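You operate a simulated robot arm through the tools that you are given. There is no shell and no other tool.

You run a simulated robot arm. Do the job below in one go: nothing can be reset, and whatever is moved stays where it is left.

TASK
Key off, twist switch to Z, lay switch as the framed order board says, zero the counter, key to JOG.

Only the result counts: the job must be done as asked and must still hold three seconds after the hand-in. Knocking over, shifting, dropping, spilling or breaking anything else fails it.

THE ROBOT
A 6-joint arm with a fingered hand, fixed in place. Base frame: the origin is on the floor under the middle of its stand, x ahead of it, y to its left, z up; the work surface is at about z = 84. Units: cm, degrees, N and s.
With the tool pointing down near the work surface it reaches from about 26 to 70 cm from the base axis. Its first joint turns from -166.0 to 166.0 degrees. Payload 4 kg.
The tool frame sits at the grasp point between the pads (the TCP): z along the fingers, y along the line on which they close. The tips reach 2.6 cm beyond it. The gripper opens to 14.8 cm; its body begins 7.3 cm behind the TCP. The gripper is a hand of 3 fingers: y runs from the thumb to the fingers, the wrist lies at [0, 0, -23.9] in the tool frame, and closing takes about 1.5 s.
Orientation is that of the tool frame in the base frame, as [roll, pitch, yaw] about the fixed x, y, z axes, in that order (R = Rz(yaw) Ry(pitch) Rx(roll)). With the fingers straight down and closing along the base's y, the tool's x points along the base's -x, its y along +y and its z along -z.

THE INTERFACE
- The arm moves only by the tool servo_tool. Its argument "steps" is a list of rows, each an object (a shift or turn left out is 0, a gripper value left out holds the last) with "dp": the shift along the tool's x, y, z in mm, a list of three; "dr": the turn, a rotation vector about the tool's x, y, z in degrees, a list of three. In form: [{"dp": [tx, ty, tz], "dr": [wx, wy, wz]}, ...]. A call has 1 to 20 rows; each row shifts and turns the commanded pose from where the row before left it, along the tool's axes as they then stand. "gripper" is the finger opening in mm, from 0 to 148, set as the call begins (left out, the last holds). Each row takes 0.2 s and may step no farther than 5 cm and 8.6 degrees from the row before; otherwise, or with a gripper value out of range, the whole call is refused. Where a pose cannot be reached the arm comes as near as it can. A force on the tool above 40 N (or 10 N above the force at the start of the call, whichever is more), or a blocked arm, ends the call early, and 0.2 s more pass. The fingers move at their own pace (about 15.3 cm/s each) and stop on an object; they squeeze with about 32 N. The grip force told is the motor's: it shows also when the fingers shut on nothing. Time passes only in rows, and 0.2 s behind the last, so rows that do not move let the fingers close. The reply holds the time, the measured pose of the TCP, the force on the tool along the base axes, the opening and the grip force, in the units named above and with some noise, with the torque about the TCP (base axes, N m) and any sound that the robot's microphone picked up, and new pictures: "pictures" is both (left out), scene, wrist or none.
- Cameras (640 x 400 px; columns grow to the right, rows downward): "scene" is fixed at [4.87, 65.62, 177.71]; the picture's right is [-0.80, -0.60, 0.00], its down [-0.47, 0.62, -0.63] and it looks along [0.38, -0.51, -0.78] (base axes); focal length 259 px, centre (320, 200). "wrist" rides on the gripper at [6.8, -3.9, -9] in the tool frame; the picture's right is [0.50, 0.87, 0.00], its down [-0.66, 0.38, -0.65] and it looks along [-0.57, 0.33, 0.76] (tool axes); focal length 222 px, centre (320, 200). There is no depth. A picture from a camera that has moved, and an enlarged one, comes with that camera's place and axes in the base frame and with its lens. The place of the scene camera against the robot may be out by one fixed shift of up to 1.2 cm in any direction.
- move_column(by): moves the trunk up (or, below 0, down) by that many cm; the arm rides with it, the base frame stays. It gives what a move gives, with no picture.
- curl_fingers(finger1, finger2, thumb_bend): sets how far each is bent, from 0 (flat) to 1 (curled in); at 0.3 the hand is open as for a grip, at 0.7 the pads meet at the TCP. One left out holds its place. A second passes; each finger stops where it meets its share of the squeeze, and holds until it gets a number again. A gripper value or a shape takes the hand back. It gives what a move gives, with no picture; readings hold the bend of each and the force on the fingers (four entries, about 0 where the hand has none), thumb and palm.
- preshape(shape): the hand has 3 fingers and takes this shape, open, in about a second: jaw (thumb against the fingers, like two jaws); tri (thumb and two fingers); tip (a fingertip pinch); poke (one finger out to press); point (the index stretched); flat (the hand flat); cup (the hand cupped); fist (a fist). The gripper value then closes the fingers along that shape, each until it touches; the sizes above hold for jaw. It gives what a move gives, with no picture.
- enlarge(camera, box): a new picture of the part [left, top, right, bottom] of that camera's present view, enlarged. The clock stands still meanwhile.
- hand_in(): hands the job in; it is judged then, once.

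Places have to be worked out from the pictures, the camera data and where the tool is seen. Open the gripper and draw the arm clear of the work before you hand the job in, unless the task says otherwise.

The tools are called after "Emit:" as name(argument=value, ...) on one line, values as JSON. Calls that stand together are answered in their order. servo_tool: Moves the arm, as the interface text tells. Its arguments: {"type":"object","properties":{"steps":{"type":"array","items":{"type":"object","properties":{"dp":{"type":"array","items":{"type":"number"}},"dr":{"type":"array","items":{"type":"number"}}}}},"gripper":{"type":"number"},"pictures":{"type":"string","enum":["both","scene","wrist","none"]}},"required":["steps"]} The other tools are called the same way: move_column (by) moves the trunk up or down; preshape (shape) gives the hand a shape; curl_fingers (finger1, finger2, thumb_bend) moves the fingers one by one; enlarge (camera, box) takes an enlarged picture of a part of a camera's view; hand_in () hands the job in.

At the start:

```text
time_s: 0.0
tool_pos: [34.54, -3.01, 141.4]
tool_rot: [180.0, 0.1, -180.0]
force: [-0.5, 0.0, -0.3]
wrist_torque: [0.0, -0.01, 0.02]
finger_gap: 14.8
gripper_force: 0.1
shape: jaw
bend: [0.3, 0.3, 0.3]
finger forces: [0.0, 0.0, 0.1, 0.0, 0.0, 0.0]
trunk travel left (down, up): [-27.5, 4.2]
```

scene: 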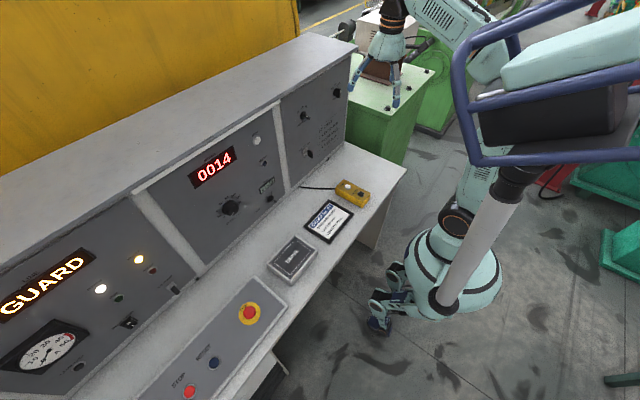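
wrist: 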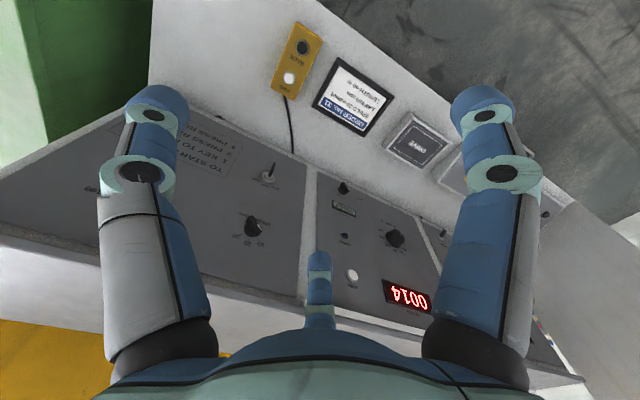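

I start by looking closely at the console panels and the framed order board in both cameras.

Emit:
enlarge(camera="scene", box=[270, 60, 360, 190])

Emit:
enlarge(camera="scene", box=[170, 110, 300, 240])

Emit:
enlarge(camera="scene", box=[260, 170, 380, 290])

Emit:
enlarge(camera="wrist", box=[270, 20, 450, 180])

Emit:
enlarge(camera="wrist", box=[170, 120, 310, 260])

Emit:
enlarge(camera="wrist", box=[310, 170, 450, 310])

```text
3.08 times, centred on (315, 125) of scene
camera zoom: at [4.87, 65.62, 177.71], right [-0.8, -0.6, 0.0], down [-0.47, 0.62, -0.63], along [0.38, -0.51, -0.78], focal length 796 px, centre (335, 431)
```

zoom: 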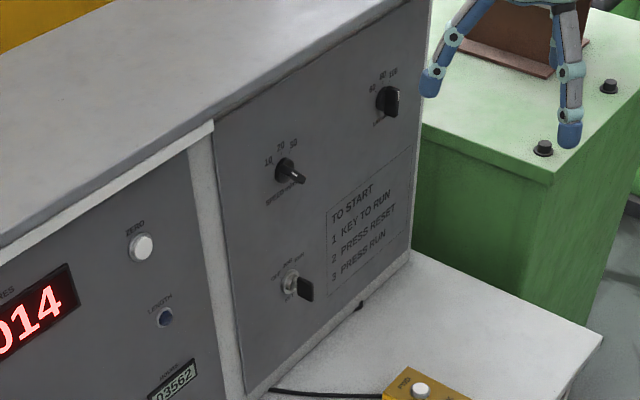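

```text
3.08 times, centred on (235, 175) of scene
camera zoom: at [4.87, 65.62, 177.71], right [-0.8, -0.6, 0.0], down [-0.47, 0.62, -0.63], along [0.38, -0.51, -0.78], focal length 796 px, centre (582, 277)
```

zoom: 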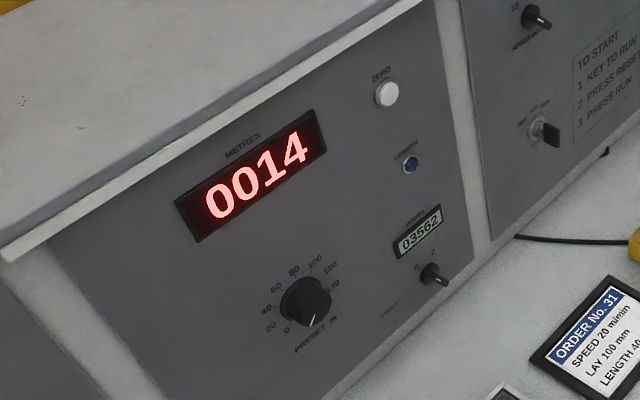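

```text
3.33 times, centred on (320, 230) of scene
camera zoom: at [4.87, 65.62, 177.71], right [-0.8, -0.6, 0.0], down [-0.47, 0.62, -0.63], along [0.38, -0.51, -0.78], focal length 863 px, centre (320, 100)
```

zoom: 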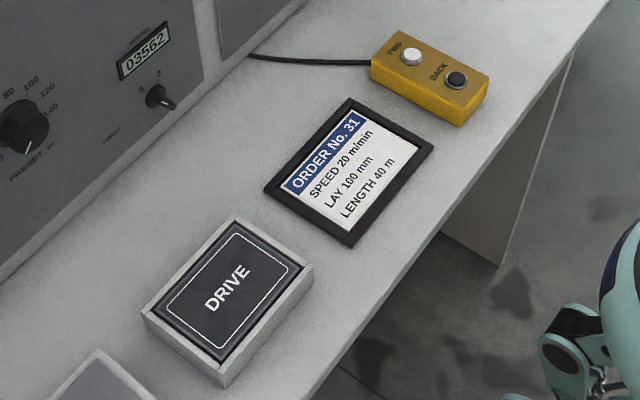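

```text
2.50 times, centred on (360, 100) of wrist
camera zoom: at [27.48, -6.93, 150.59], right [-0.5, 0.87, 0.0], down [0.65, 0.38, 0.65], along [0.57, 0.33, -0.76], focal length 555 px, centre (220, 450)
```

zoom: 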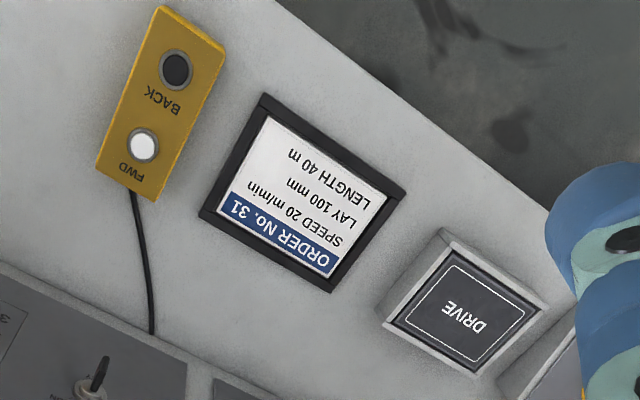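

```text
2.86 times, centred on (240, 190) of wrist
camera zoom: at [27.48, -6.93, 150.59], right [-0.5, 0.87, 0.0], down [0.65, 0.38, 0.65], along [0.57, 0.33, -0.76], focal length 635 px, centre (549, 229)
```

zoom: 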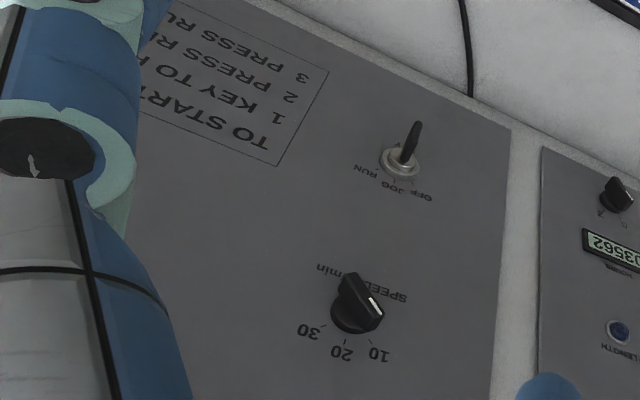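

```text
2.86 times, centred on (380, 240) of wrist
camera zoom: at [27.48, -6.93, 150.59], right [-0.5, 0.87, 0.0], down [0.65, 0.38, 0.65], along [0.57, 0.33, -0.76], focal length 635 px, centre (149, 86)
```

zoom: 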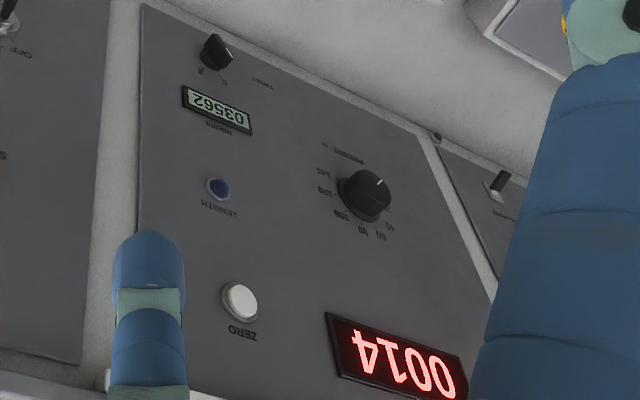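

The panel face appears to be a near-vertical wall at about x = 63–66, running along y. I'll lower the hand and tilt it to about 45° so the wrist camera sees the labels and handles straight on.

Emit:
servo_tool(steps=[{"dp": [-20, 0, 45]}, {"dp": [-20, 0, 45]}, {"dp": [-20, 0, 45]}, {"dp": [-20, 0, 45]}, {"dr": [0, -7.5, 0]}, {"dr": [0, -7.5, 0]}, {"dr": [0, -7.5, 0]}, {"dr": [0, -7.5, 0]}, {"dr": [0, -7.5, 0]}, {"dr": [0, -7.5, 0]}], pictures="both")

```text
time_s: 2.2
tool_pos: [42.48, -3.12, 123.52]
tool_rot: [180.0, 45.2, 180.0]
force: [-0.8, -0.4, -0.6]
wrist_torque: [0.0, 0.01, -0.02]
finger_gap: 14.78
gripper_force: 0.1
shape: jaw
bend: [0.3, 0.3, 0.3]
finger forces: [0.0, 0.0, 0.1, 0.1, 0.1, 0.1]
trunk travel left (down, up): [-27.5, 4.2]
camera wrist: at [31.09, -6.96, 125.17], right [-0.35, 0.87, -0.36], down [0.0, 0.38, 0.93], along [0.94, 0.33, -0.13], focal length 222 px, centre (320, 200)
```

scene: 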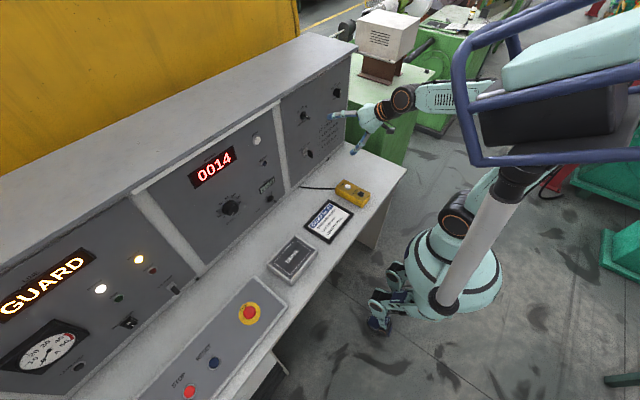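
wrist: 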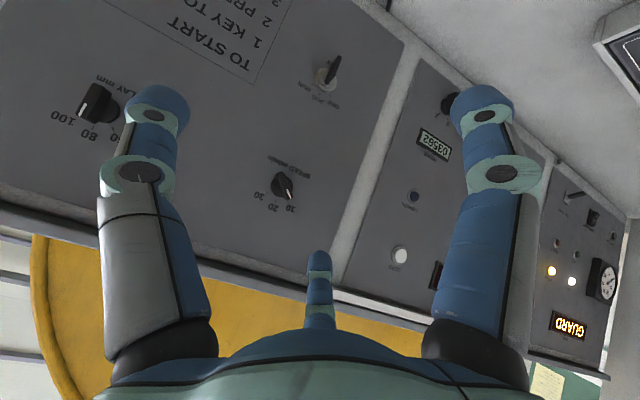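

The LAY mm knob (60/80/100) is at the left of this inverted wrist view, and the key and speed knobs are to its right. I'll enlarge these to read the pointers.

Emit:
enlarge(camera="wrist", box=[40, 60, 140, 160])

Emit:
enlarge(camera="wrist", box=[280, 30, 380, 130])

Emit:
enlarge(camera="wrist", box=[380, 60, 480, 300])

Emit:
enlarge(camera="scene", box=[320, 70, 360, 110])

Emit:
enlarge(camera="scene", box=[290, 135, 330, 175])

Emit:
enlarge(camera="scene", box=[250, 170, 290, 210])

```text
4.00 times, centred on (90, 110) of wrist
camera zoom: at [31.09, -6.96, 125.17], right [-0.35, 0.87, -0.36], down [0.0, 0.38, 0.93], along [0.94, 0.33, -0.13], focal length 888 px, centre (1240, 560)
```

zoom: 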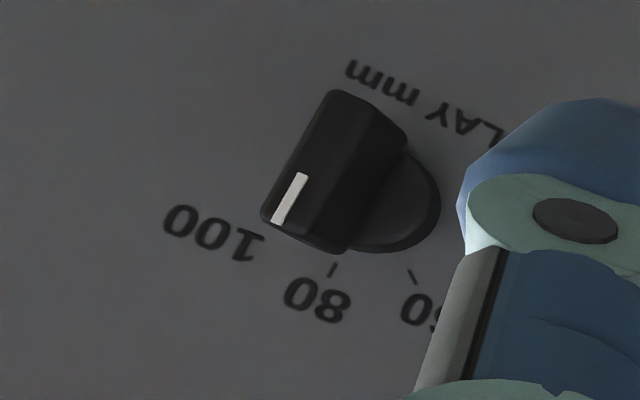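

```text
4.00 times, centred on (330, 80) of wrist
camera zoom: at [31.09, -6.96, 125.17], right [-0.35, 0.87, -0.36], down [0.0, 0.38, 0.93], along [0.94, 0.33, -0.13], focal length 888 px, centre (280, 680)
```

zoom: 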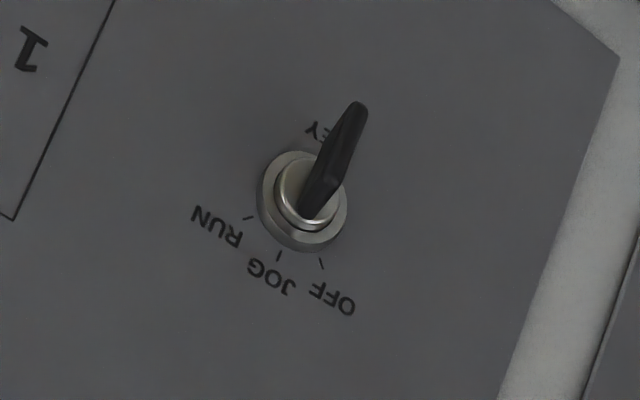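

```text
1.67 times, centred on (430, 180) of wrist
camera zoom: at [31.09, -6.96, 125.17], right [-0.35, 0.87, -0.36], down [0.0, 0.38, 0.93], along [0.94, 0.33, -0.13], focal length 370 px, centre (137, 233)
```

zoom: 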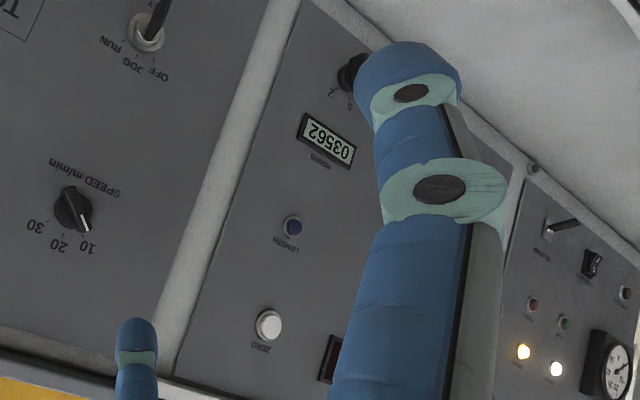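

```text
10.00 times, centred on (340, 90) of scene
camera zoom: at [4.87, 65.62, 177.71], right [-0.8, -0.6, 0.0], down [-0.47, 0.62, -0.63], along [0.38, -0.51, -0.78], focal length 2588 px, centre (120, 1300)
```

zoom: 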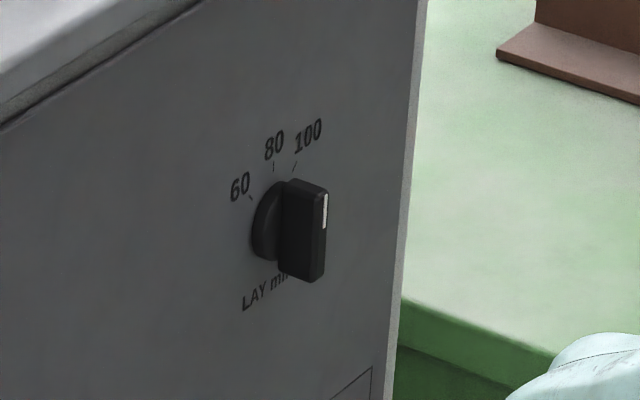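

```text
10.00 times, centred on (310, 155) of scene
camera zoom: at [4.87, 65.62, 177.71], right [-0.8, -0.6, 0.0], down [-0.47, 0.62, -0.63], along [0.38, -0.51, -0.78], focal length 2588 px, centre (420, 650)
```

zoom: 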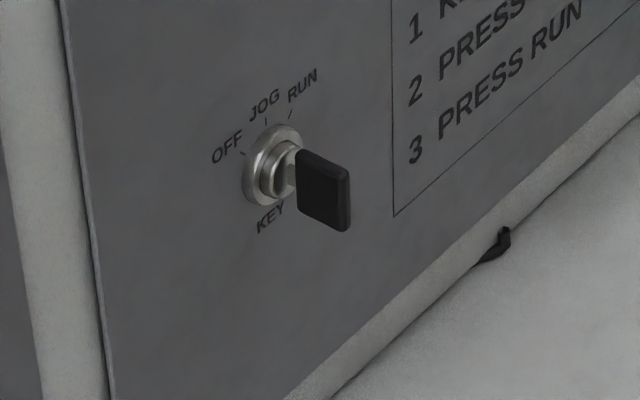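

```text
10.00 times, centred on (270, 190) of scene
camera zoom: at [4.87, 65.62, 177.71], right [-0.8, -0.6, 0.0], down [-0.47, 0.62, -0.63], along [0.38, -0.51, -0.78], focal length 2588 px, centre (820, 300)
```

zoom: 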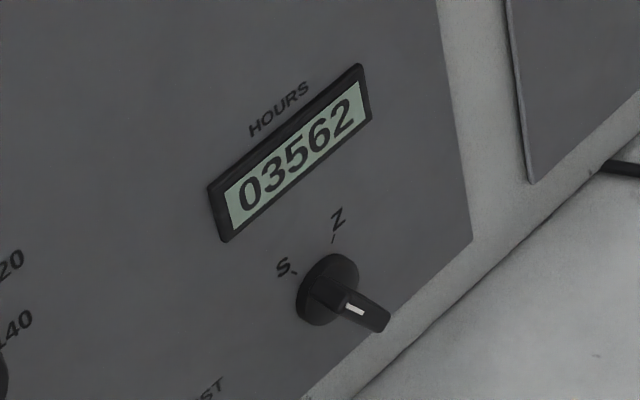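

The lay knob's pointer is vertical (80), the key plate is vertical, and the twist knob is at S. Before going in I'll check how the hand shapes look, starting with the fingertip pinch.

Emit:
preshape(shape="tip")

Emit:
servo_tool(steps=[{"dp": [0, 0, 0]}], pictures="wrist")

Emit:
servo_tool(steps=[{"dp": [0, 0, 0]}, {"dp": [0, 0, 0]}, {"dp": [0, 0, 0]}, {"dp": [0, 0, 0]}, {"dp": [0, 0, 0]}, {"dp": [0, 0, 0]}], gripper=0, pictures="wrist")

Emit:
preshape(shape="jaw")

Emit:
servo_tool(steps=[{"dp": [0, 0, 0]}, {"dp": [0, 0, 0]}, {"dp": [0, 0, 0]}, {"dp": [0, 0, 0]}, {"dp": [0, 0, 0]}, {"dp": [0, 0, 0]}], gripper=0, pictures="wrist")

Emit:
preshape(shape="poke")

Emit:
servo_tool(steps=[{"dp": [0, 0, 0]}], pictures="both")

```text
time_s: 3.1
tool_pos: [42.43, -2.96, 123.62]
tool_rot: [180.0, 45.0, 179.9]
force: [-0.4, 0.8, -0.2]
wrist_torque: [0.01, 0.01, 0.01]
finger_gap: 14.77
gripper_force: 0.0
shape: tip
bend: [0.3, 0.3, 0.3]
finger forces: [0.0, 0.0, 0.1, 0.0, 0.0, 0.0]
trunk travel left (down, up): [-27.5, 4.2]
```

```text
time_s: 3.5
tool_pos: [42.44, -3.09, 123.57]
tool_rot: [-180.0, 45.1, 179.9]
force: [0.0, 0.7, -0.1]
wrist_torque: [0.01, -0.01, -0.01]
finger_gap: 14.78
gripper_force: 0.0
shape: tip
bend: [0.3, 0.3, 0.3]
finger forces: [0.0, 0.0, 0.0, 0.0, 0.1, 0.1]
trunk travel left (down, up): [-27.5, 4.2]
camera wrist: at [31.13, -6.95, 125.17], right [-0.35, 0.87, -0.35], down [0.0, 0.38, 0.93], along [0.94, 0.33, -0.13], focal length 222 px, centre (320, 200)
```

wrist: 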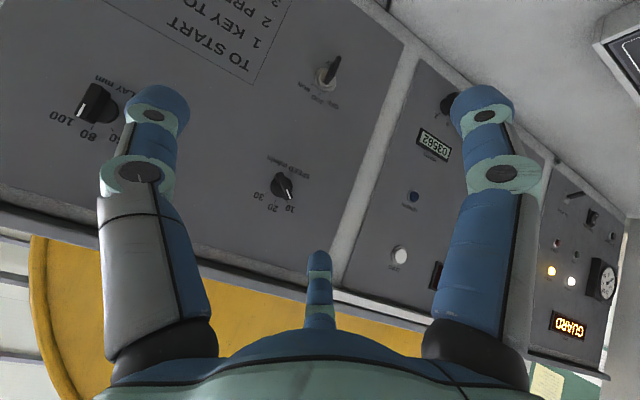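

```text
time_s: 4.9
tool_pos: [42.4, -2.97, 123.46]
tool_rot: [-179.9, 45.1, 179.9]
force: [0.6, 0.9, -0.6]
wrist_torque: [0.0, 0.04, 0.0]
finger_gap: 0.0
gripper_force: 31.8
shape: tip
bend: [0.7, 0.7, 0.7]
finger forces: [0.0, 0.1, 0.1, 0.0, 0.0, 0.0]
trunk travel left (down, up): [-27.5, 4.2]
camera wrist: at [31.13, -6.95, 125.17], right [-0.35, 0.87, -0.35], down [0.0, 0.38, 0.93], along [0.94, 0.33, -0.13], focal length 222 px, centre (320, 200)
```

wrist: 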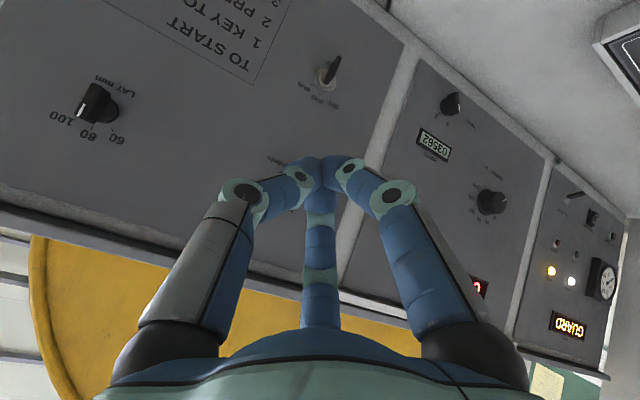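

```text
time_s: 5.8
tool_pos: [42.41, -3.08, 123.42]
tool_rot: [-180.0, 45.1, -180.0]
force: [-0.4, -0.1, 0.2]
wrist_torque: [-0.01, 0.0, -0.03]
finger_gap: 14.81
gripper_force: 0.1
shape: jaw
bend: [0.3, 0.3, 0.3]
finger forces: [0.1, 0.0, 0.2, 0.0, 0.0, 0.0]
trunk travel left (down, up): [-27.5, 4.2]
```

```text
time_s: 7.2
tool_pos: [42.45, -3.15, 123.43]
tool_rot: [-180.0, 45.1, 180.0]
force: [0.7, -0.5, 0.1]
wrist_torque: [0.0, -0.03, 0.02]
finger_gap: 0.0
gripper_force: 32.0
shape: jaw
bend: [0.7, 0.7, 0.7]
finger forces: [0.0, 0.0, 0.1, 0.0, 0.0, 0.0]
trunk travel left (down, up): [-27.5, 4.2]
camera wrist: at [31.13, -6.95, 125.17], right [-0.35, 0.87, -0.35], down [0.0, 0.38, 0.93], along [0.94, 0.33, -0.13], focal length 222 px, centre (320, 200)
```

wrist: 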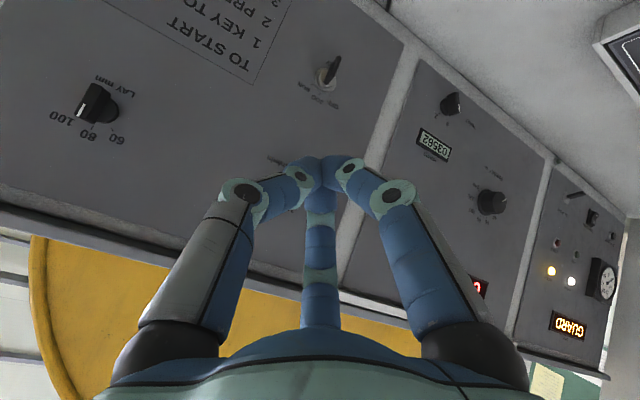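

```text
time_s: 8.1
tool_pos: [42.49, -3.11, 123.44]
tool_rot: [180.0, 45.0, 180.0]
force: [0.9, -0.2, 0.8]
wrist_torque: [-0.04, 0.0, -0.02]
finger_gap: 0.01
gripper_force: 0.1
shape: poke
bend: [1.0, 1.0, 0.4]
finger forces: [0.0, 0.0, 0.0, 0.0, 0.1, 0.0]
trunk travel left (down, up): [-27.5, 4.2]
```

```text
time_s: 8.5
tool_pos: [42.43, -3.05, 123.57]
tool_rot: [-179.9, 45.0, 180.0]
force: [-0.8, 0.1, 0.3]
wrist_torque: [0.03, 0.0, -0.01]
finger_gap: 0.0
gripper_force: 0.2
shape: poke
bend: [1.0, 1.0, 0.4]
finger forces: [0.0, 0.0, 0.0, 0.0, 0.0, 0.0]
trunk travel left (down, up): [-27.5, 4.2]
camera wrist: at [31.13, -6.95, 125.17], right [-0.35, 0.87, -0.35], down [0.0, 0.38, 0.93], along [0.94, 0.33, -0.13], focal length 222 px, centre (320, 200)
```

scene: 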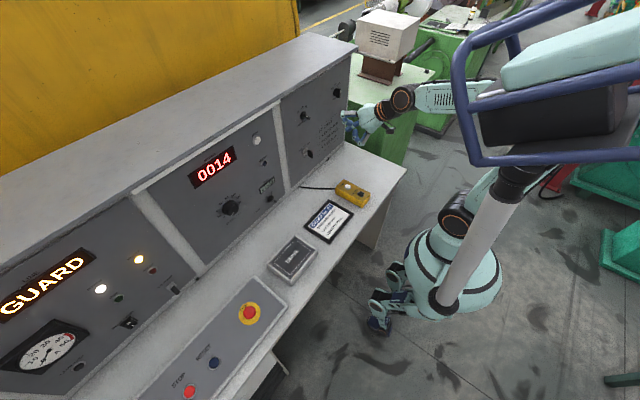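
wrist: 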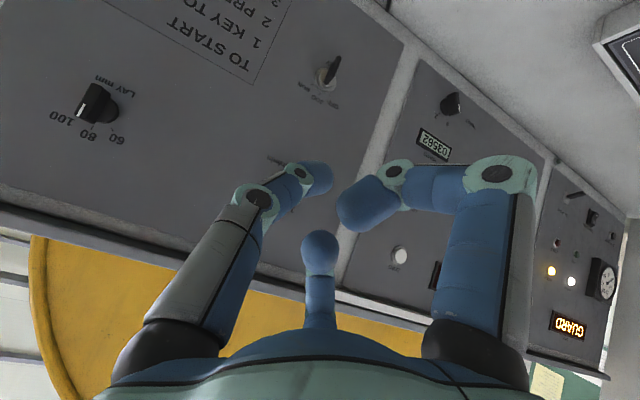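

All three fingers close on the tool axis (120° apart), with gap 0 at the TCP. By triangulation from the two wrist views I get key ≈ (62.1, -2.1, 103.8), lay ≈ (63, -23.5, 120.7), twist ≈ (61.6, 21.1, 94.1) and ZERO ≈ (63.1, 22, 124), with the panel leaning back about 3.4°. I'll open the jaw partway and stand the hand off in front of the key, pointing at the panel.

Emit:
preshape(shape="jaw")

Emit:
servo_tool(steps=[{"dp": [16.9, 1.9, 38.3]}, {"dp": [16.9, 1.9, 38.3]}, {"dp": [16.9, 1.9, 38.3]}, {"dp": [16.9, 1.9, 38.3]}, {"dp": [16.9, 1.9, 38.3]}, {"dr": [0, -8.3, 0]}, {"dr": [0, -8.3, 0]}, {"dr": [0, -8.3, 0]}, {"dr": [0, -8.3, 0]}, {"dr": [0, -8.3, 0]}, {"dp": [0, 0, 0]}], gripper=70, pictures="both")

```text
time_s: 9.4
tool_pos: [42.41, -3.13, 123.5]
tool_rot: [-180.0, 45.1, -180.0]
force: [-0.3, -0.8, -0.3]
wrist_torque: [0.0, -0.03, -0.01]
finger_gap: 14.78
gripper_force: 0.0
shape: jaw
bend: [0.3, 0.3, 0.3]
finger forces: [0.0, 0.0, 0.1, 0.0, 0.1, 0.0]
trunk travel left (down, up): [-27.5, 4.2]
```

```text
time_s: 11.8
tool_pos: [51.1, -1.23, 109.25]
tool_rot: [179.7, 86.6, 179.8]
force: [-0.6, -0.4, 0.7]
wrist_torque: [0.0, -0.01, -0.03]
finger_gap: 7.01
gripper_force: 0.0
shape: jaw
bend: [0.38, 0.38, 0.7]
finger forces: [0.0, 0.1, 0.1, 0.0, 0.1, 0.0]
out of reach, approached as far as the arm can: row 4, 5, 6
trunk travel left (down, up): [-27.5, 4.2]
camera wrist: at [41.6, -5.19, 103.09], right [-0.03, 0.87, -0.5], down [-0.61, 0.38, 0.69], along [0.79, 0.33, 0.52], focal length 222 px, centre (320, 200)
```

scene: 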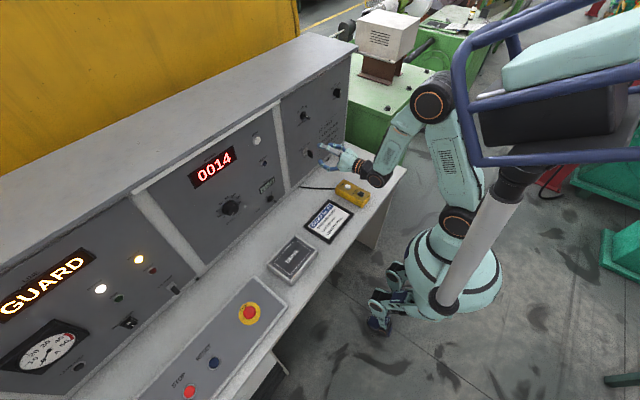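
wrist: 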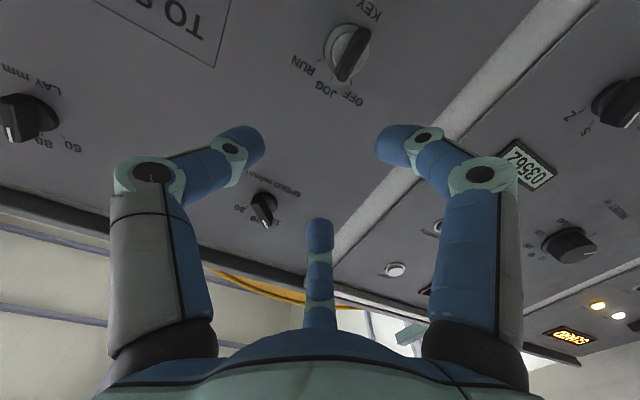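

The hand is now nearly horizontal in front of the panel, at about (51.1, -1.2, 109.3). I'll look closely at the key to judge its position and angle.

Emit:
enlarge(camera="wrist", box=[280, 0, 420, 120])

Emit:
enlarge(camera="scene", box=[280, 120, 400, 200])

Emit:
servo_tool(steps=[{"dp": [0, 0, 0]}], pictures="none")

```text
3.33 times, centred on (350, 60) of wrist
camera zoom: at [41.6, -5.19, 103.09], right [-0.03, 0.87, -0.5], down [-0.61, 0.38, 0.69], along [0.79, 0.33, 0.52], focal length 740 px, centre (220, 667)
```

zoom: 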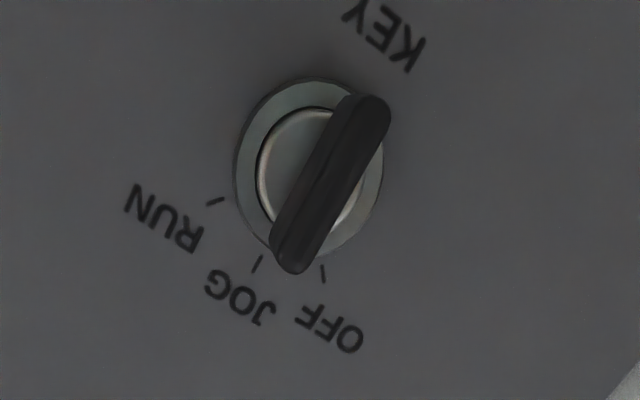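

```text
5.00 times, centred on (340, 160) of scene
camera zoom: at [4.87, 65.62, 177.71], right [-0.8, -0.6, 0.0], down [-0.47, 0.62, -0.63], along [0.38, -0.51, -0.78], focal length 1294 px, centre (220, 400)
```

zoom: 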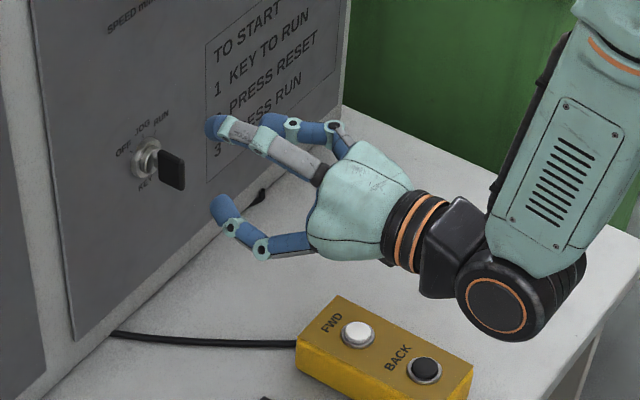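

```text
time_s: 12.2
tool_pos: [51.19, -1.4, 109.29]
tool_rot: [-180.0, 86.6, 179.9]
force: [-0.1, 0.0, 0.6]
wrist_torque: [0.0, -0.01, -0.04]
finger_gap: 7.0
gripper_force: 0.0
shape: jaw
bend: [0.38, 0.38, 0.7]
finger forces: [0.1, 0.1, 0.0, 0.0, 0.0, 0.1]
trunk travel left (down, up): [-27.5, 4.2]
```

The key plate is exactly vertical (lined up with JOG), its axis at about y = -2.15, z = 103.0, and its outer end at x ≈ 58.9. I'll line the TCP up on that axis, still short of the plate.

Emit:
servo_tool(steps=[{"dp": [19.6, -2.7, 10.7]}, {"dp": [19.6, -2.7, 10.7]}, {"dp": [19.6, -2.7, 10.7]}, {"dp": [0, 0, 0]}], pictures="wrist")

```text
time_s: 13.2
tool_pos: [54.2, -2.15, 102.92]
tool_rot: [-179.9, 86.6, -179.9]
force: [0.2, -0.2, 0.1]
wrist_torque: [-0.01, -0.01, 0.0]
finger_gap: 7.0
gripper_force: 0.0
shape: jaw
bend: [0.38, 0.38, 0.7]
finger forces: [0.1, 0.0, 0.1, 0.0, 0.0, 0.0]
trunk travel left (down, up): [-27.5, 4.2]
camera wrist: at [44.61, -6.08, 96.77], right [-0.03, 0.87, -0.5], down [-0.61, 0.38, 0.69], along [0.79, 0.33, 0.52], focal length 222 px, centre (320, 200)
```

wrist: 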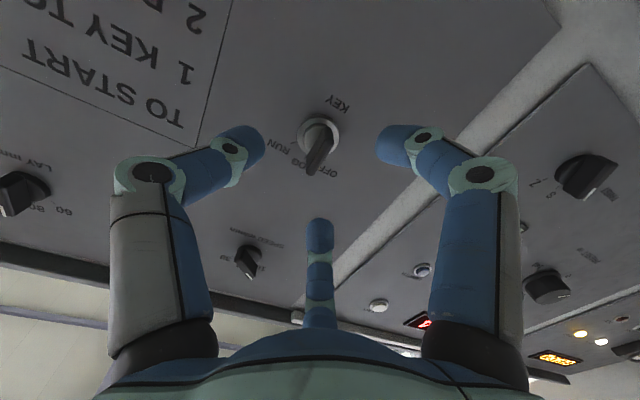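

The key now sits in the middle between the three open fingers. I'll enlarge to check the centring before moving forward.

Emit:
enlarge(camera="wrist", box=[220, 80, 420, 230])

Emit:
enlarge(camera="scene", box=[280, 120, 400, 200])

```text
2.67 times, centred on (320, 155) of wrist
camera zoom: at [44.61, -6.08, 96.77], right [-0.03, 0.87, -0.5], down [-0.61, 0.38, 0.69], along [0.79, 0.33, 0.52], focal length 592 px, centre (320, 320)
```

zoom: 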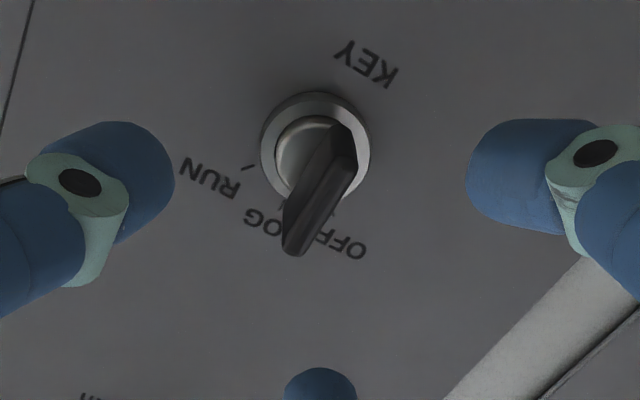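

```text
5.00 times, centred on (340, 160) of scene
camera zoom: at [4.87, 65.62, 177.71], right [-0.8, -0.6, 0.0], down [-0.47, 0.62, -0.63], along [0.38, -0.51, -0.78], focal length 1294 px, centre (220, 400)
```

zoom: 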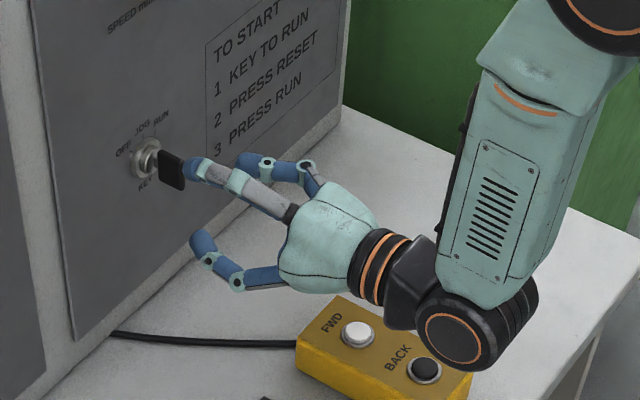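

The key axis checks out at (y ≈ -2.05, z ≈ 103). I'll advance so the fingers surround the plate.

Emit:
servo_tool(steps=[{"dp": [-2, 0.3, 15]}, {"dp": [-2, 0.3, 15]}, {"dp": [-1, 0.3, 14]}, {"dp": [0, 0, 0]}], pictures="both")

Emit:
enlarge(camera="wrist", box=[220, 100, 420, 260])

Emit:
enlarge(camera="scene", box=[280, 120, 360, 180])

```text
time_s: 14.2
tool_pos: [58.38, -2.01, 103.2]
tool_rot: [-180.0, 86.5, -180.0]
force: [-0.7, 0.2, -0.3]
wrist_torque: [0.01, 0.02, 0.01]
finger_gap: 7.01
gripper_force: 0.1
shape: jaw
bend: [0.38, 0.38, 0.7]
finger forces: [0.0, 0.1, 0.1, 0.0, 0.1, 0.1]
trunk travel left (down, up): [-27.5, 4.2]
camera wrist: at [48.85, -5.88, 97.09], right [-0.03, 0.87, -0.5], down [-0.61, 0.38, 0.69], along [0.79, 0.33, 0.52], focal length 222 px, centre (320, 200)
```

scene: 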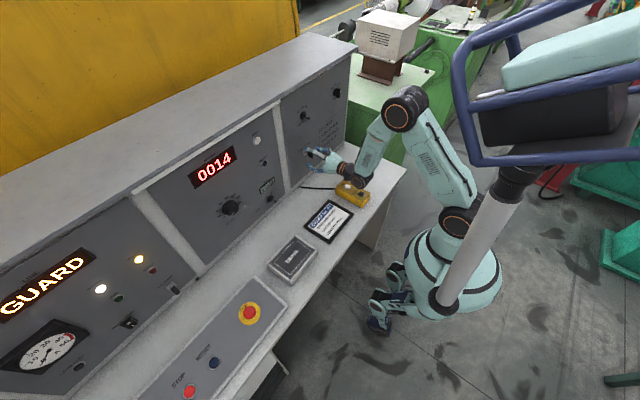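
wrist: 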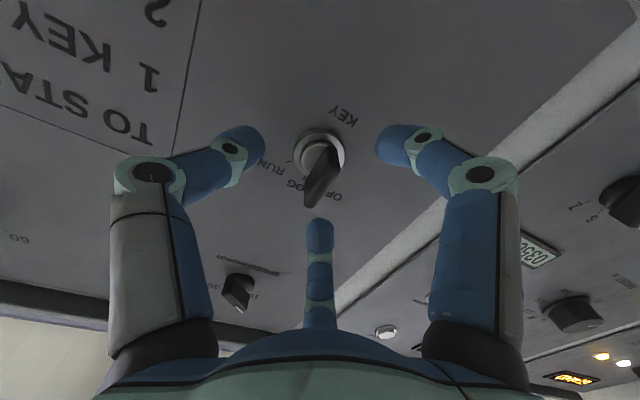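

```text
2.50 times, centred on (320, 180) of wrist
camera zoom: at [48.85, -5.88, 97.09], right [-0.03, 0.87, -0.5], down [-0.61, 0.38, 0.69], along [0.79, 0.33, 0.52], focal length 555 px, centre (320, 250)
```

zoom: 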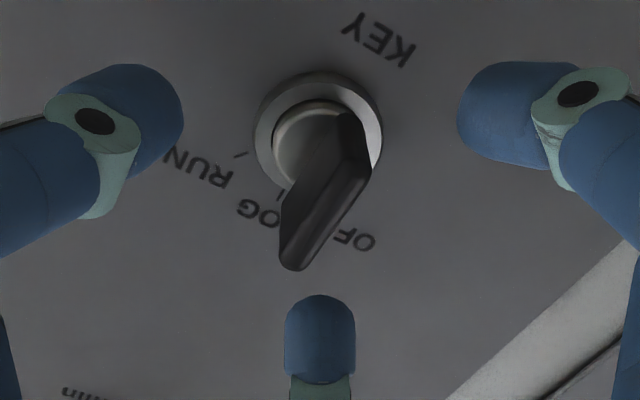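

```text
6.67 times, centred on (320, 150) of scene
camera zoom: at [4.87, 65.62, 177.71], right [-0.8, -0.6, 0.0], down [-0.47, 0.62, -0.63], along [0.38, -0.51, -0.78], focal length 1726 px, centre (320, 533)
```

zoom: 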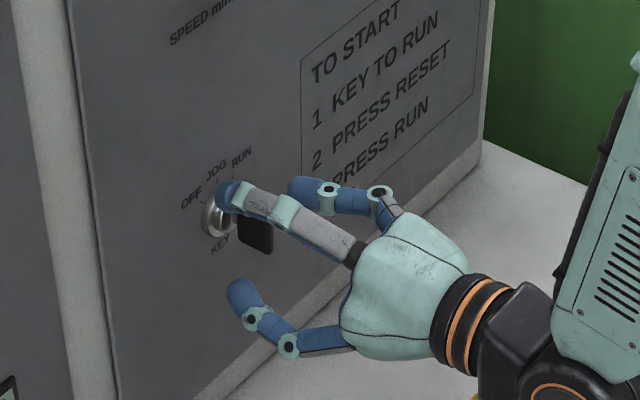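

The TCP is on the key axis and the fingers surround the plate. I'll close in stages, first to 30 mm.

Emit:
servo_tool(steps=[{"dp": [0, 0, 0]}, {"dp": [0, 0, 0]}, {"dp": [0, 0, 0]}], gripper=30, pictures="wrist")

Emit:
enlarge(camera="wrist", box=[220, 100, 420, 260])

```text
time_s: 15.0
tool_pos: [58.44, -2.01, 103.29]
tool_rot: [-179.9, 86.6, -179.9]
force: [-0.1, -0.7, 0.8]
wrist_torque: [0.0, 0.01, -0.04]
finger_gap: 3.03
gripper_force: 0.1
shape: jaw
bend: [0.75, 0.75, 0.7]
finger forces: [0.1, 0.1, 0.0, 0.1, 0.1, 0.0]
trunk travel left (down, up): [-27.5, 4.2]
camera wrist: at [48.85, -5.88, 97.1], right [-0.03, 0.87, -0.5], down [-0.61, 0.38, 0.69], along [0.79, 0.33, 0.52], focal length 222 px, centre (320, 200)
```

wrist: 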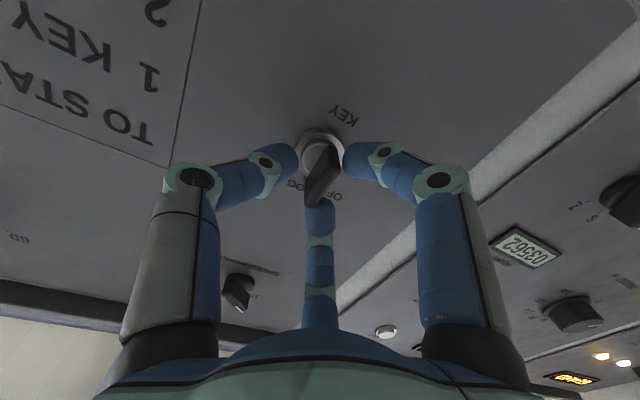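

```text
2.50 times, centred on (320, 180) of wrist
camera zoom: at [48.85, -5.88, 97.1], right [-0.03, 0.87, -0.5], down [-0.61, 0.38, 0.69], along [0.79, 0.33, 0.52], focal length 555 px, centre (320, 250)
```

zoom: 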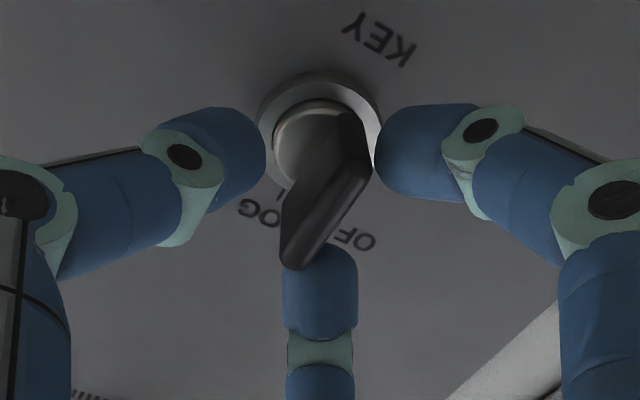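

The fingers ring the plate closely. I'll now close onto it until they stop.

Emit:
servo_tool(steps=[{"dp": [0, 0, 0]}, {"dp": [0, 0, 0]}, {"dp": [0, 0, 0]}, {"dp": [0, 0, 0]}], gripper=0, pictures="wrist")

Emit:
enlarge(camera="wrist", box=[220, 100, 420, 260])

```text
time_s: 16.0
tool_pos: [58.34, -2.07, 103.16]
tool_rot: [179.9, 86.6, -180.0]
force: [4.2, -1.1, 1.0]
wrist_torque: [0.02, 0.0, -0.11]
finger_gap: 0.78
gripper_force: 32.1
shape: jaw
bend: [0.76, 0.75, 0.7]
finger forces: [24.2, 24.5, 0.0, 0.1, 32.6, 0.0]
trunk travel left (down, up): [-27.5, 4.2]
camera wrist: at [48.9, -5.9, 97.1], right [-0.03, 0.87, -0.5], down [-0.61, 0.38, 0.69], along [0.79, 0.33, 0.52], focal length 222 px, centre (320, 200)
```

wrist: 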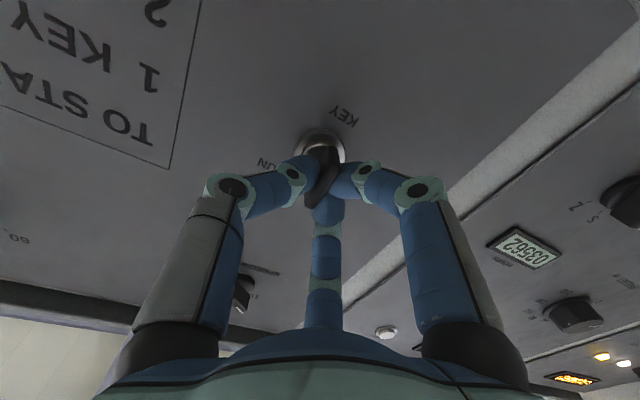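

```text
2.50 times, centred on (320, 180) of wrist
camera zoom: at [48.9, -5.9, 97.1], right [-0.03, 0.87, -0.5], down [-0.61, 0.38, 0.69], along [0.79, 0.33, 0.52], focal length 555 px, centre (320, 250)
```

zoom: 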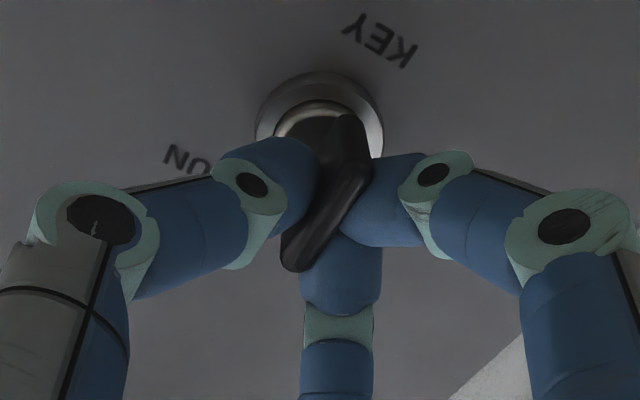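

The plate is firmly held between thumb and fingers with almost no net force on the arm. OFF is to the left (+y), so I roll by -45° about the tool's z axis.

Emit:
servo_tool(steps=[{"dr": [0, 0, -6]}, {"dr": [0, 0, -6]}, {"dr": [0, 0, -6]}, {"dr": [0, 0, -6]}, {"dr": [0, 0, -6]}, {"dr": [0, 0, -6]}, {"dr": [0, 0, -6]}, {"dr": [0, 0, -3]}, {"dp": [0, 0, 0]}], pictures="both")

Emit:
enlarge(camera="wrist", box=[220, 100, 420, 260])

Emit:
enlarge(camera="scene", box=[280, 120, 360, 180])

```text
time_s: 18.0
tool_pos: [58.55, -2.0, 103.38]
tool_rot: [-94.9, 44.7, -93.4]
force: [0.6, 4.7, -2.7]
wrist_torque: [-0.03, -0.11, -0.09]
finger_gap: 0.77
gripper_force: 32.0
shape: jaw
bend: [0.76, 0.75, 0.7]
finger forces: [29.2, 29.5, 0.0, 0.0, 31.6, 0.0]
trunk travel left (down, up): [-27.5, 4.2]
camera wrist: at [49.22, -9.55, 101.89], right [-0.06, 0.26, -0.96], down [-0.64, 0.73, 0.23], along [0.77, 0.63, 0.12], focal length 222 px, centre (320, 200)
```

scene: 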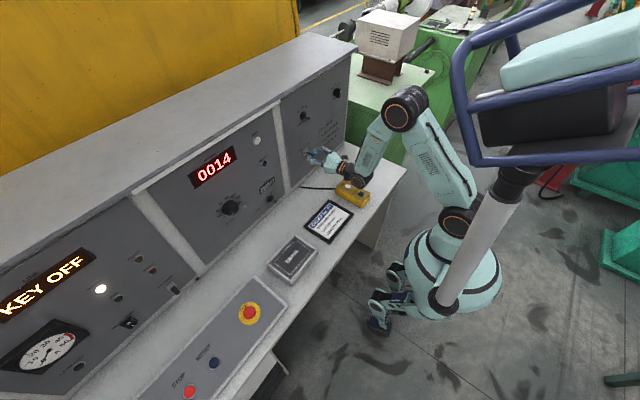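
wrist: 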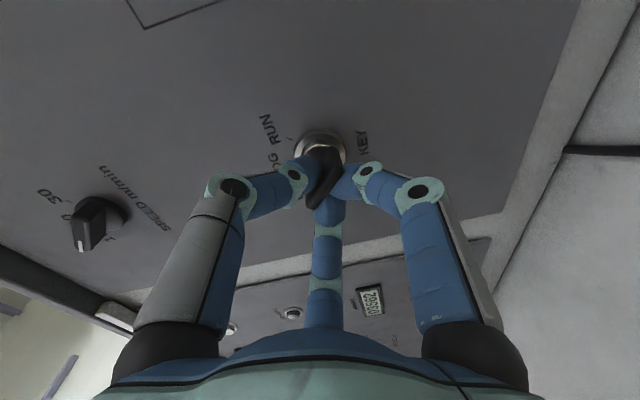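

```text
2.50 times, centred on (320, 180) of wrist
camera zoom: at [49.22, -9.55, 101.89], right [-0.06, 0.26, -0.96], down [-0.64, 0.73, 0.23], along [0.77, 0.63, 0.12], focal length 555 px, centre (320, 250)
```

zoom: 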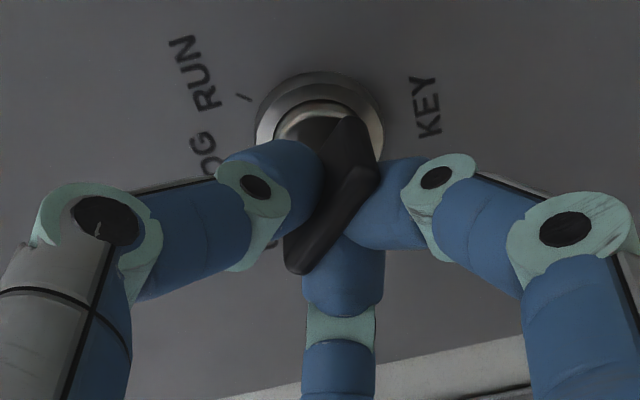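

```text
6.67 times, centred on (320, 150) of scene
camera zoom: at [4.87, 65.62, 177.71], right [-0.8, -0.6, 0.0], down [-0.47, 0.62, -0.63], along [0.38, -0.51, -0.78], focal length 1726 px, centre (320, 533)
```

zoom: 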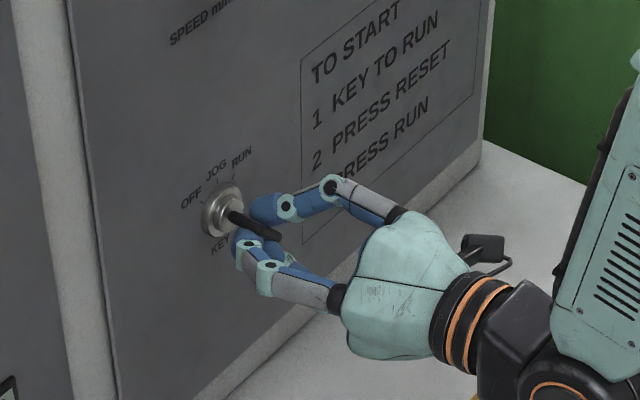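

The status sign now reads KEY OFF, so the key is off. I'll open the fingers and back straight out.

Emit:
servo_tool(steps=[{"dp": [0, 0, 0]}, {"dp": [0, 0, 0]}, {"dp": [0, 0, 0]}, {"dp": [0, 0, -20]}, {"dp": [0, 0, -30]}, {"dp": [0, 0, 0]}], gripper=70, pictures="both")

Emit:
enlarge(camera="scene", box=[280, 120, 360, 180])

```text
time_s: 19.4
tool_pos: [53.33, -2.0, 103.37]
tool_rot: [-94.9, 44.8, -93.5]
force: [-0.1, -0.1, 0.0]
wrist_torque: [0.02, 0.02, 0.02]
finger_gap: 6.94
gripper_force: 0.0
shape: jaw
bend: [0.38, 0.38, 0.7]
finger forces: [0.1, 0.1, 0.0, 0.0, 0.0, 0.0]
trunk travel left (down, up): [-27.5, 4.2]
camera wrist: at [44.13, -9.59, 101.98], right [-0.06, 0.26, -0.96], down [-0.64, 0.73, 0.23], along [0.77, 0.63, 0.12], focal length 222 px, centre (320, 200)
```

scene: 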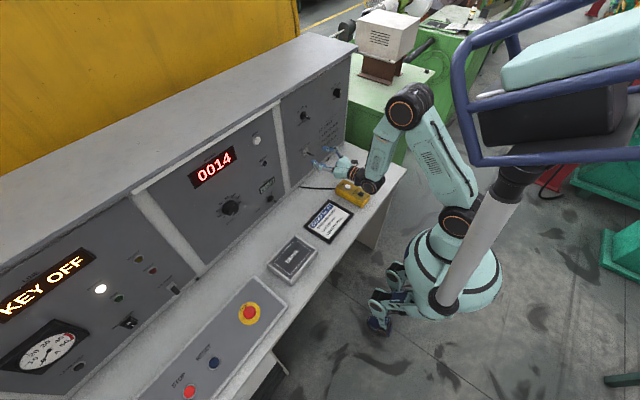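
wrist: 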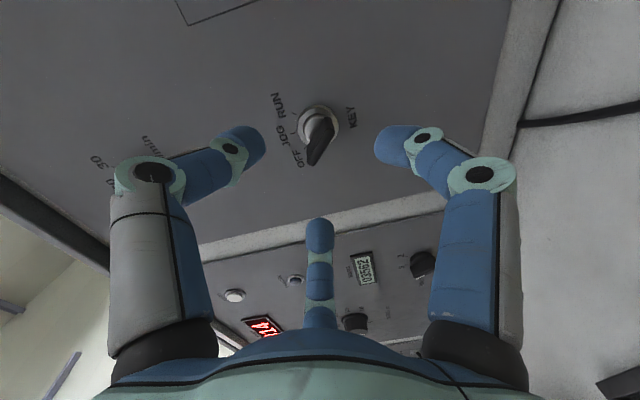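

```text
6.67 times, centred on (320, 150) of scene
camera zoom: at [4.87, 65.62, 177.71], right [-0.8, -0.6, 0.0], down [-0.47, 0.62, -0.63], along [0.38, -0.51, -0.78], focal length 1726 px, centre (320, 533)
```

zoom: 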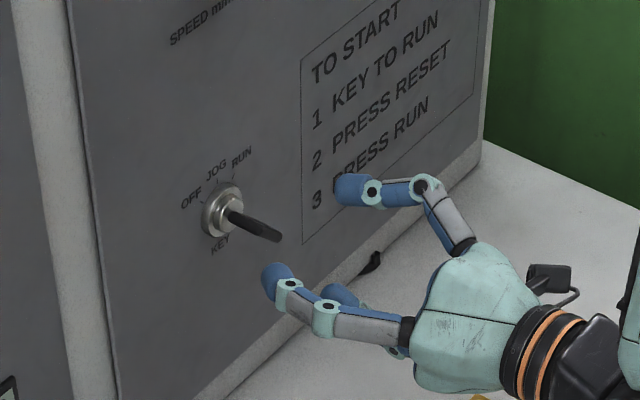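

The key stays at OFF after release. Next is the twist switch: I move across at the same height to y ≈ 21 and roll the hand another -45°, so the fingers straddle its tilted bar and the camera stays clear of the desk.

Emit:
servo_tool(steps=[{"dp": [-32.4, 32.6, -4]}, {"dp": [-32.4, 32.6, -4]}, {"dp": [-32.4, 32.6, -4]}, {"dp": [-32.4, 32.6, -4]}, {"dp": [-32.4, 32.6, -4]}, {"dr": [0, 0, -7.5]}, {"dr": [0, 0, -7.5]}, {"dr": [0, 0, -7.5]}, {"dr": [0, 0, -7.5]}, {"dr": [0, 0, -7.5]}, {"dr": [0, 0, -7.5]}, {"dp": [0, 0, 0]}], pictures="both")

Emit:
enlarge(camera="scene", box=[220, 140, 360, 230])

```text
time_s: 22.0
tool_pos: [51.12, 20.39, 103.14]
tool_rot: [-93.4, 15.4, -90.6]
force: [0.2, 0.2, -0.2]
wrist_torque: [0.01, 0.03, 0.03]
finger_gap: 6.98
gripper_force: 0.0
shape: jaw
bend: [0.38, 0.38, 0.7]
finger forces: [0.0, 0.0, 0.1, 0.0, 0.1, 0.1]
out of reach, approached as far as the arm can: row 9, 10, 11
trunk travel left (down, up): [-27.5, 4.2]
camera wrist: at [42.11, 12.91, 105.63], right [-0.06, -0.25, -0.97], down [-0.67, 0.73, -0.15], along [0.74, 0.63, -0.21], focal length 222 px, centre (320, 200)
```

scene: 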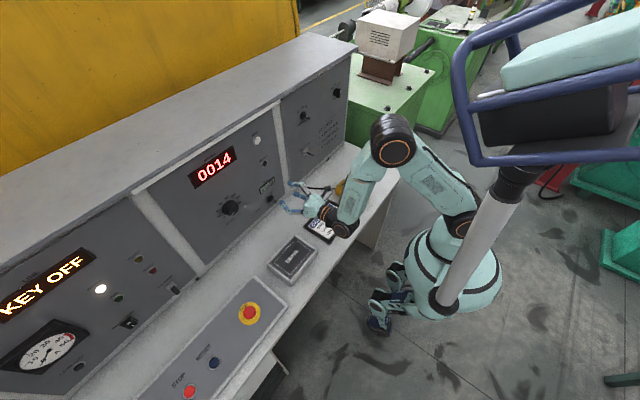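
wrist: 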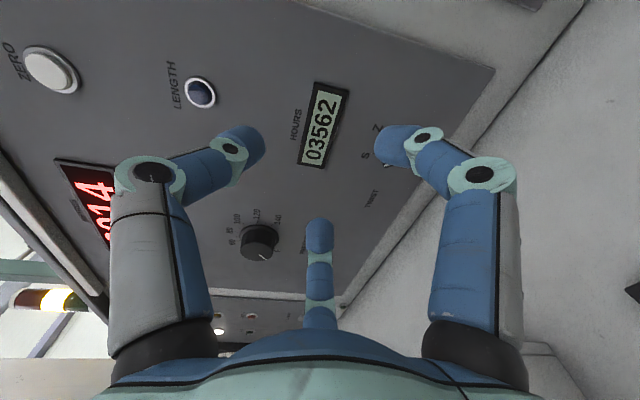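

```text
4.44 times, centred on (290, 185) of scene
camera zoom: at [4.87, 65.62, 177.71], right [-0.8, -0.6, 0.0], down [-0.47, 0.62, -0.63], along [0.38, -0.51, -0.78], focal length 1150 px, centre (453, 267)
```

zoom: 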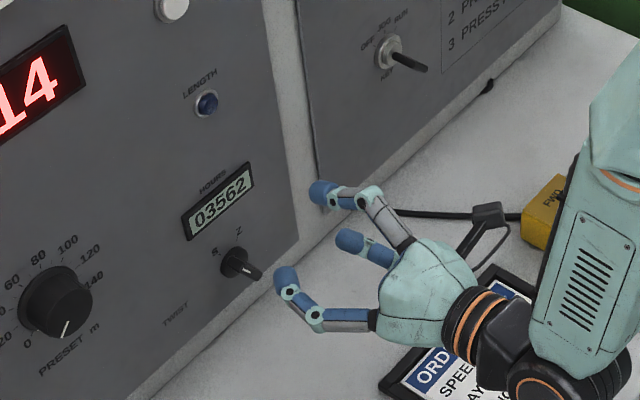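

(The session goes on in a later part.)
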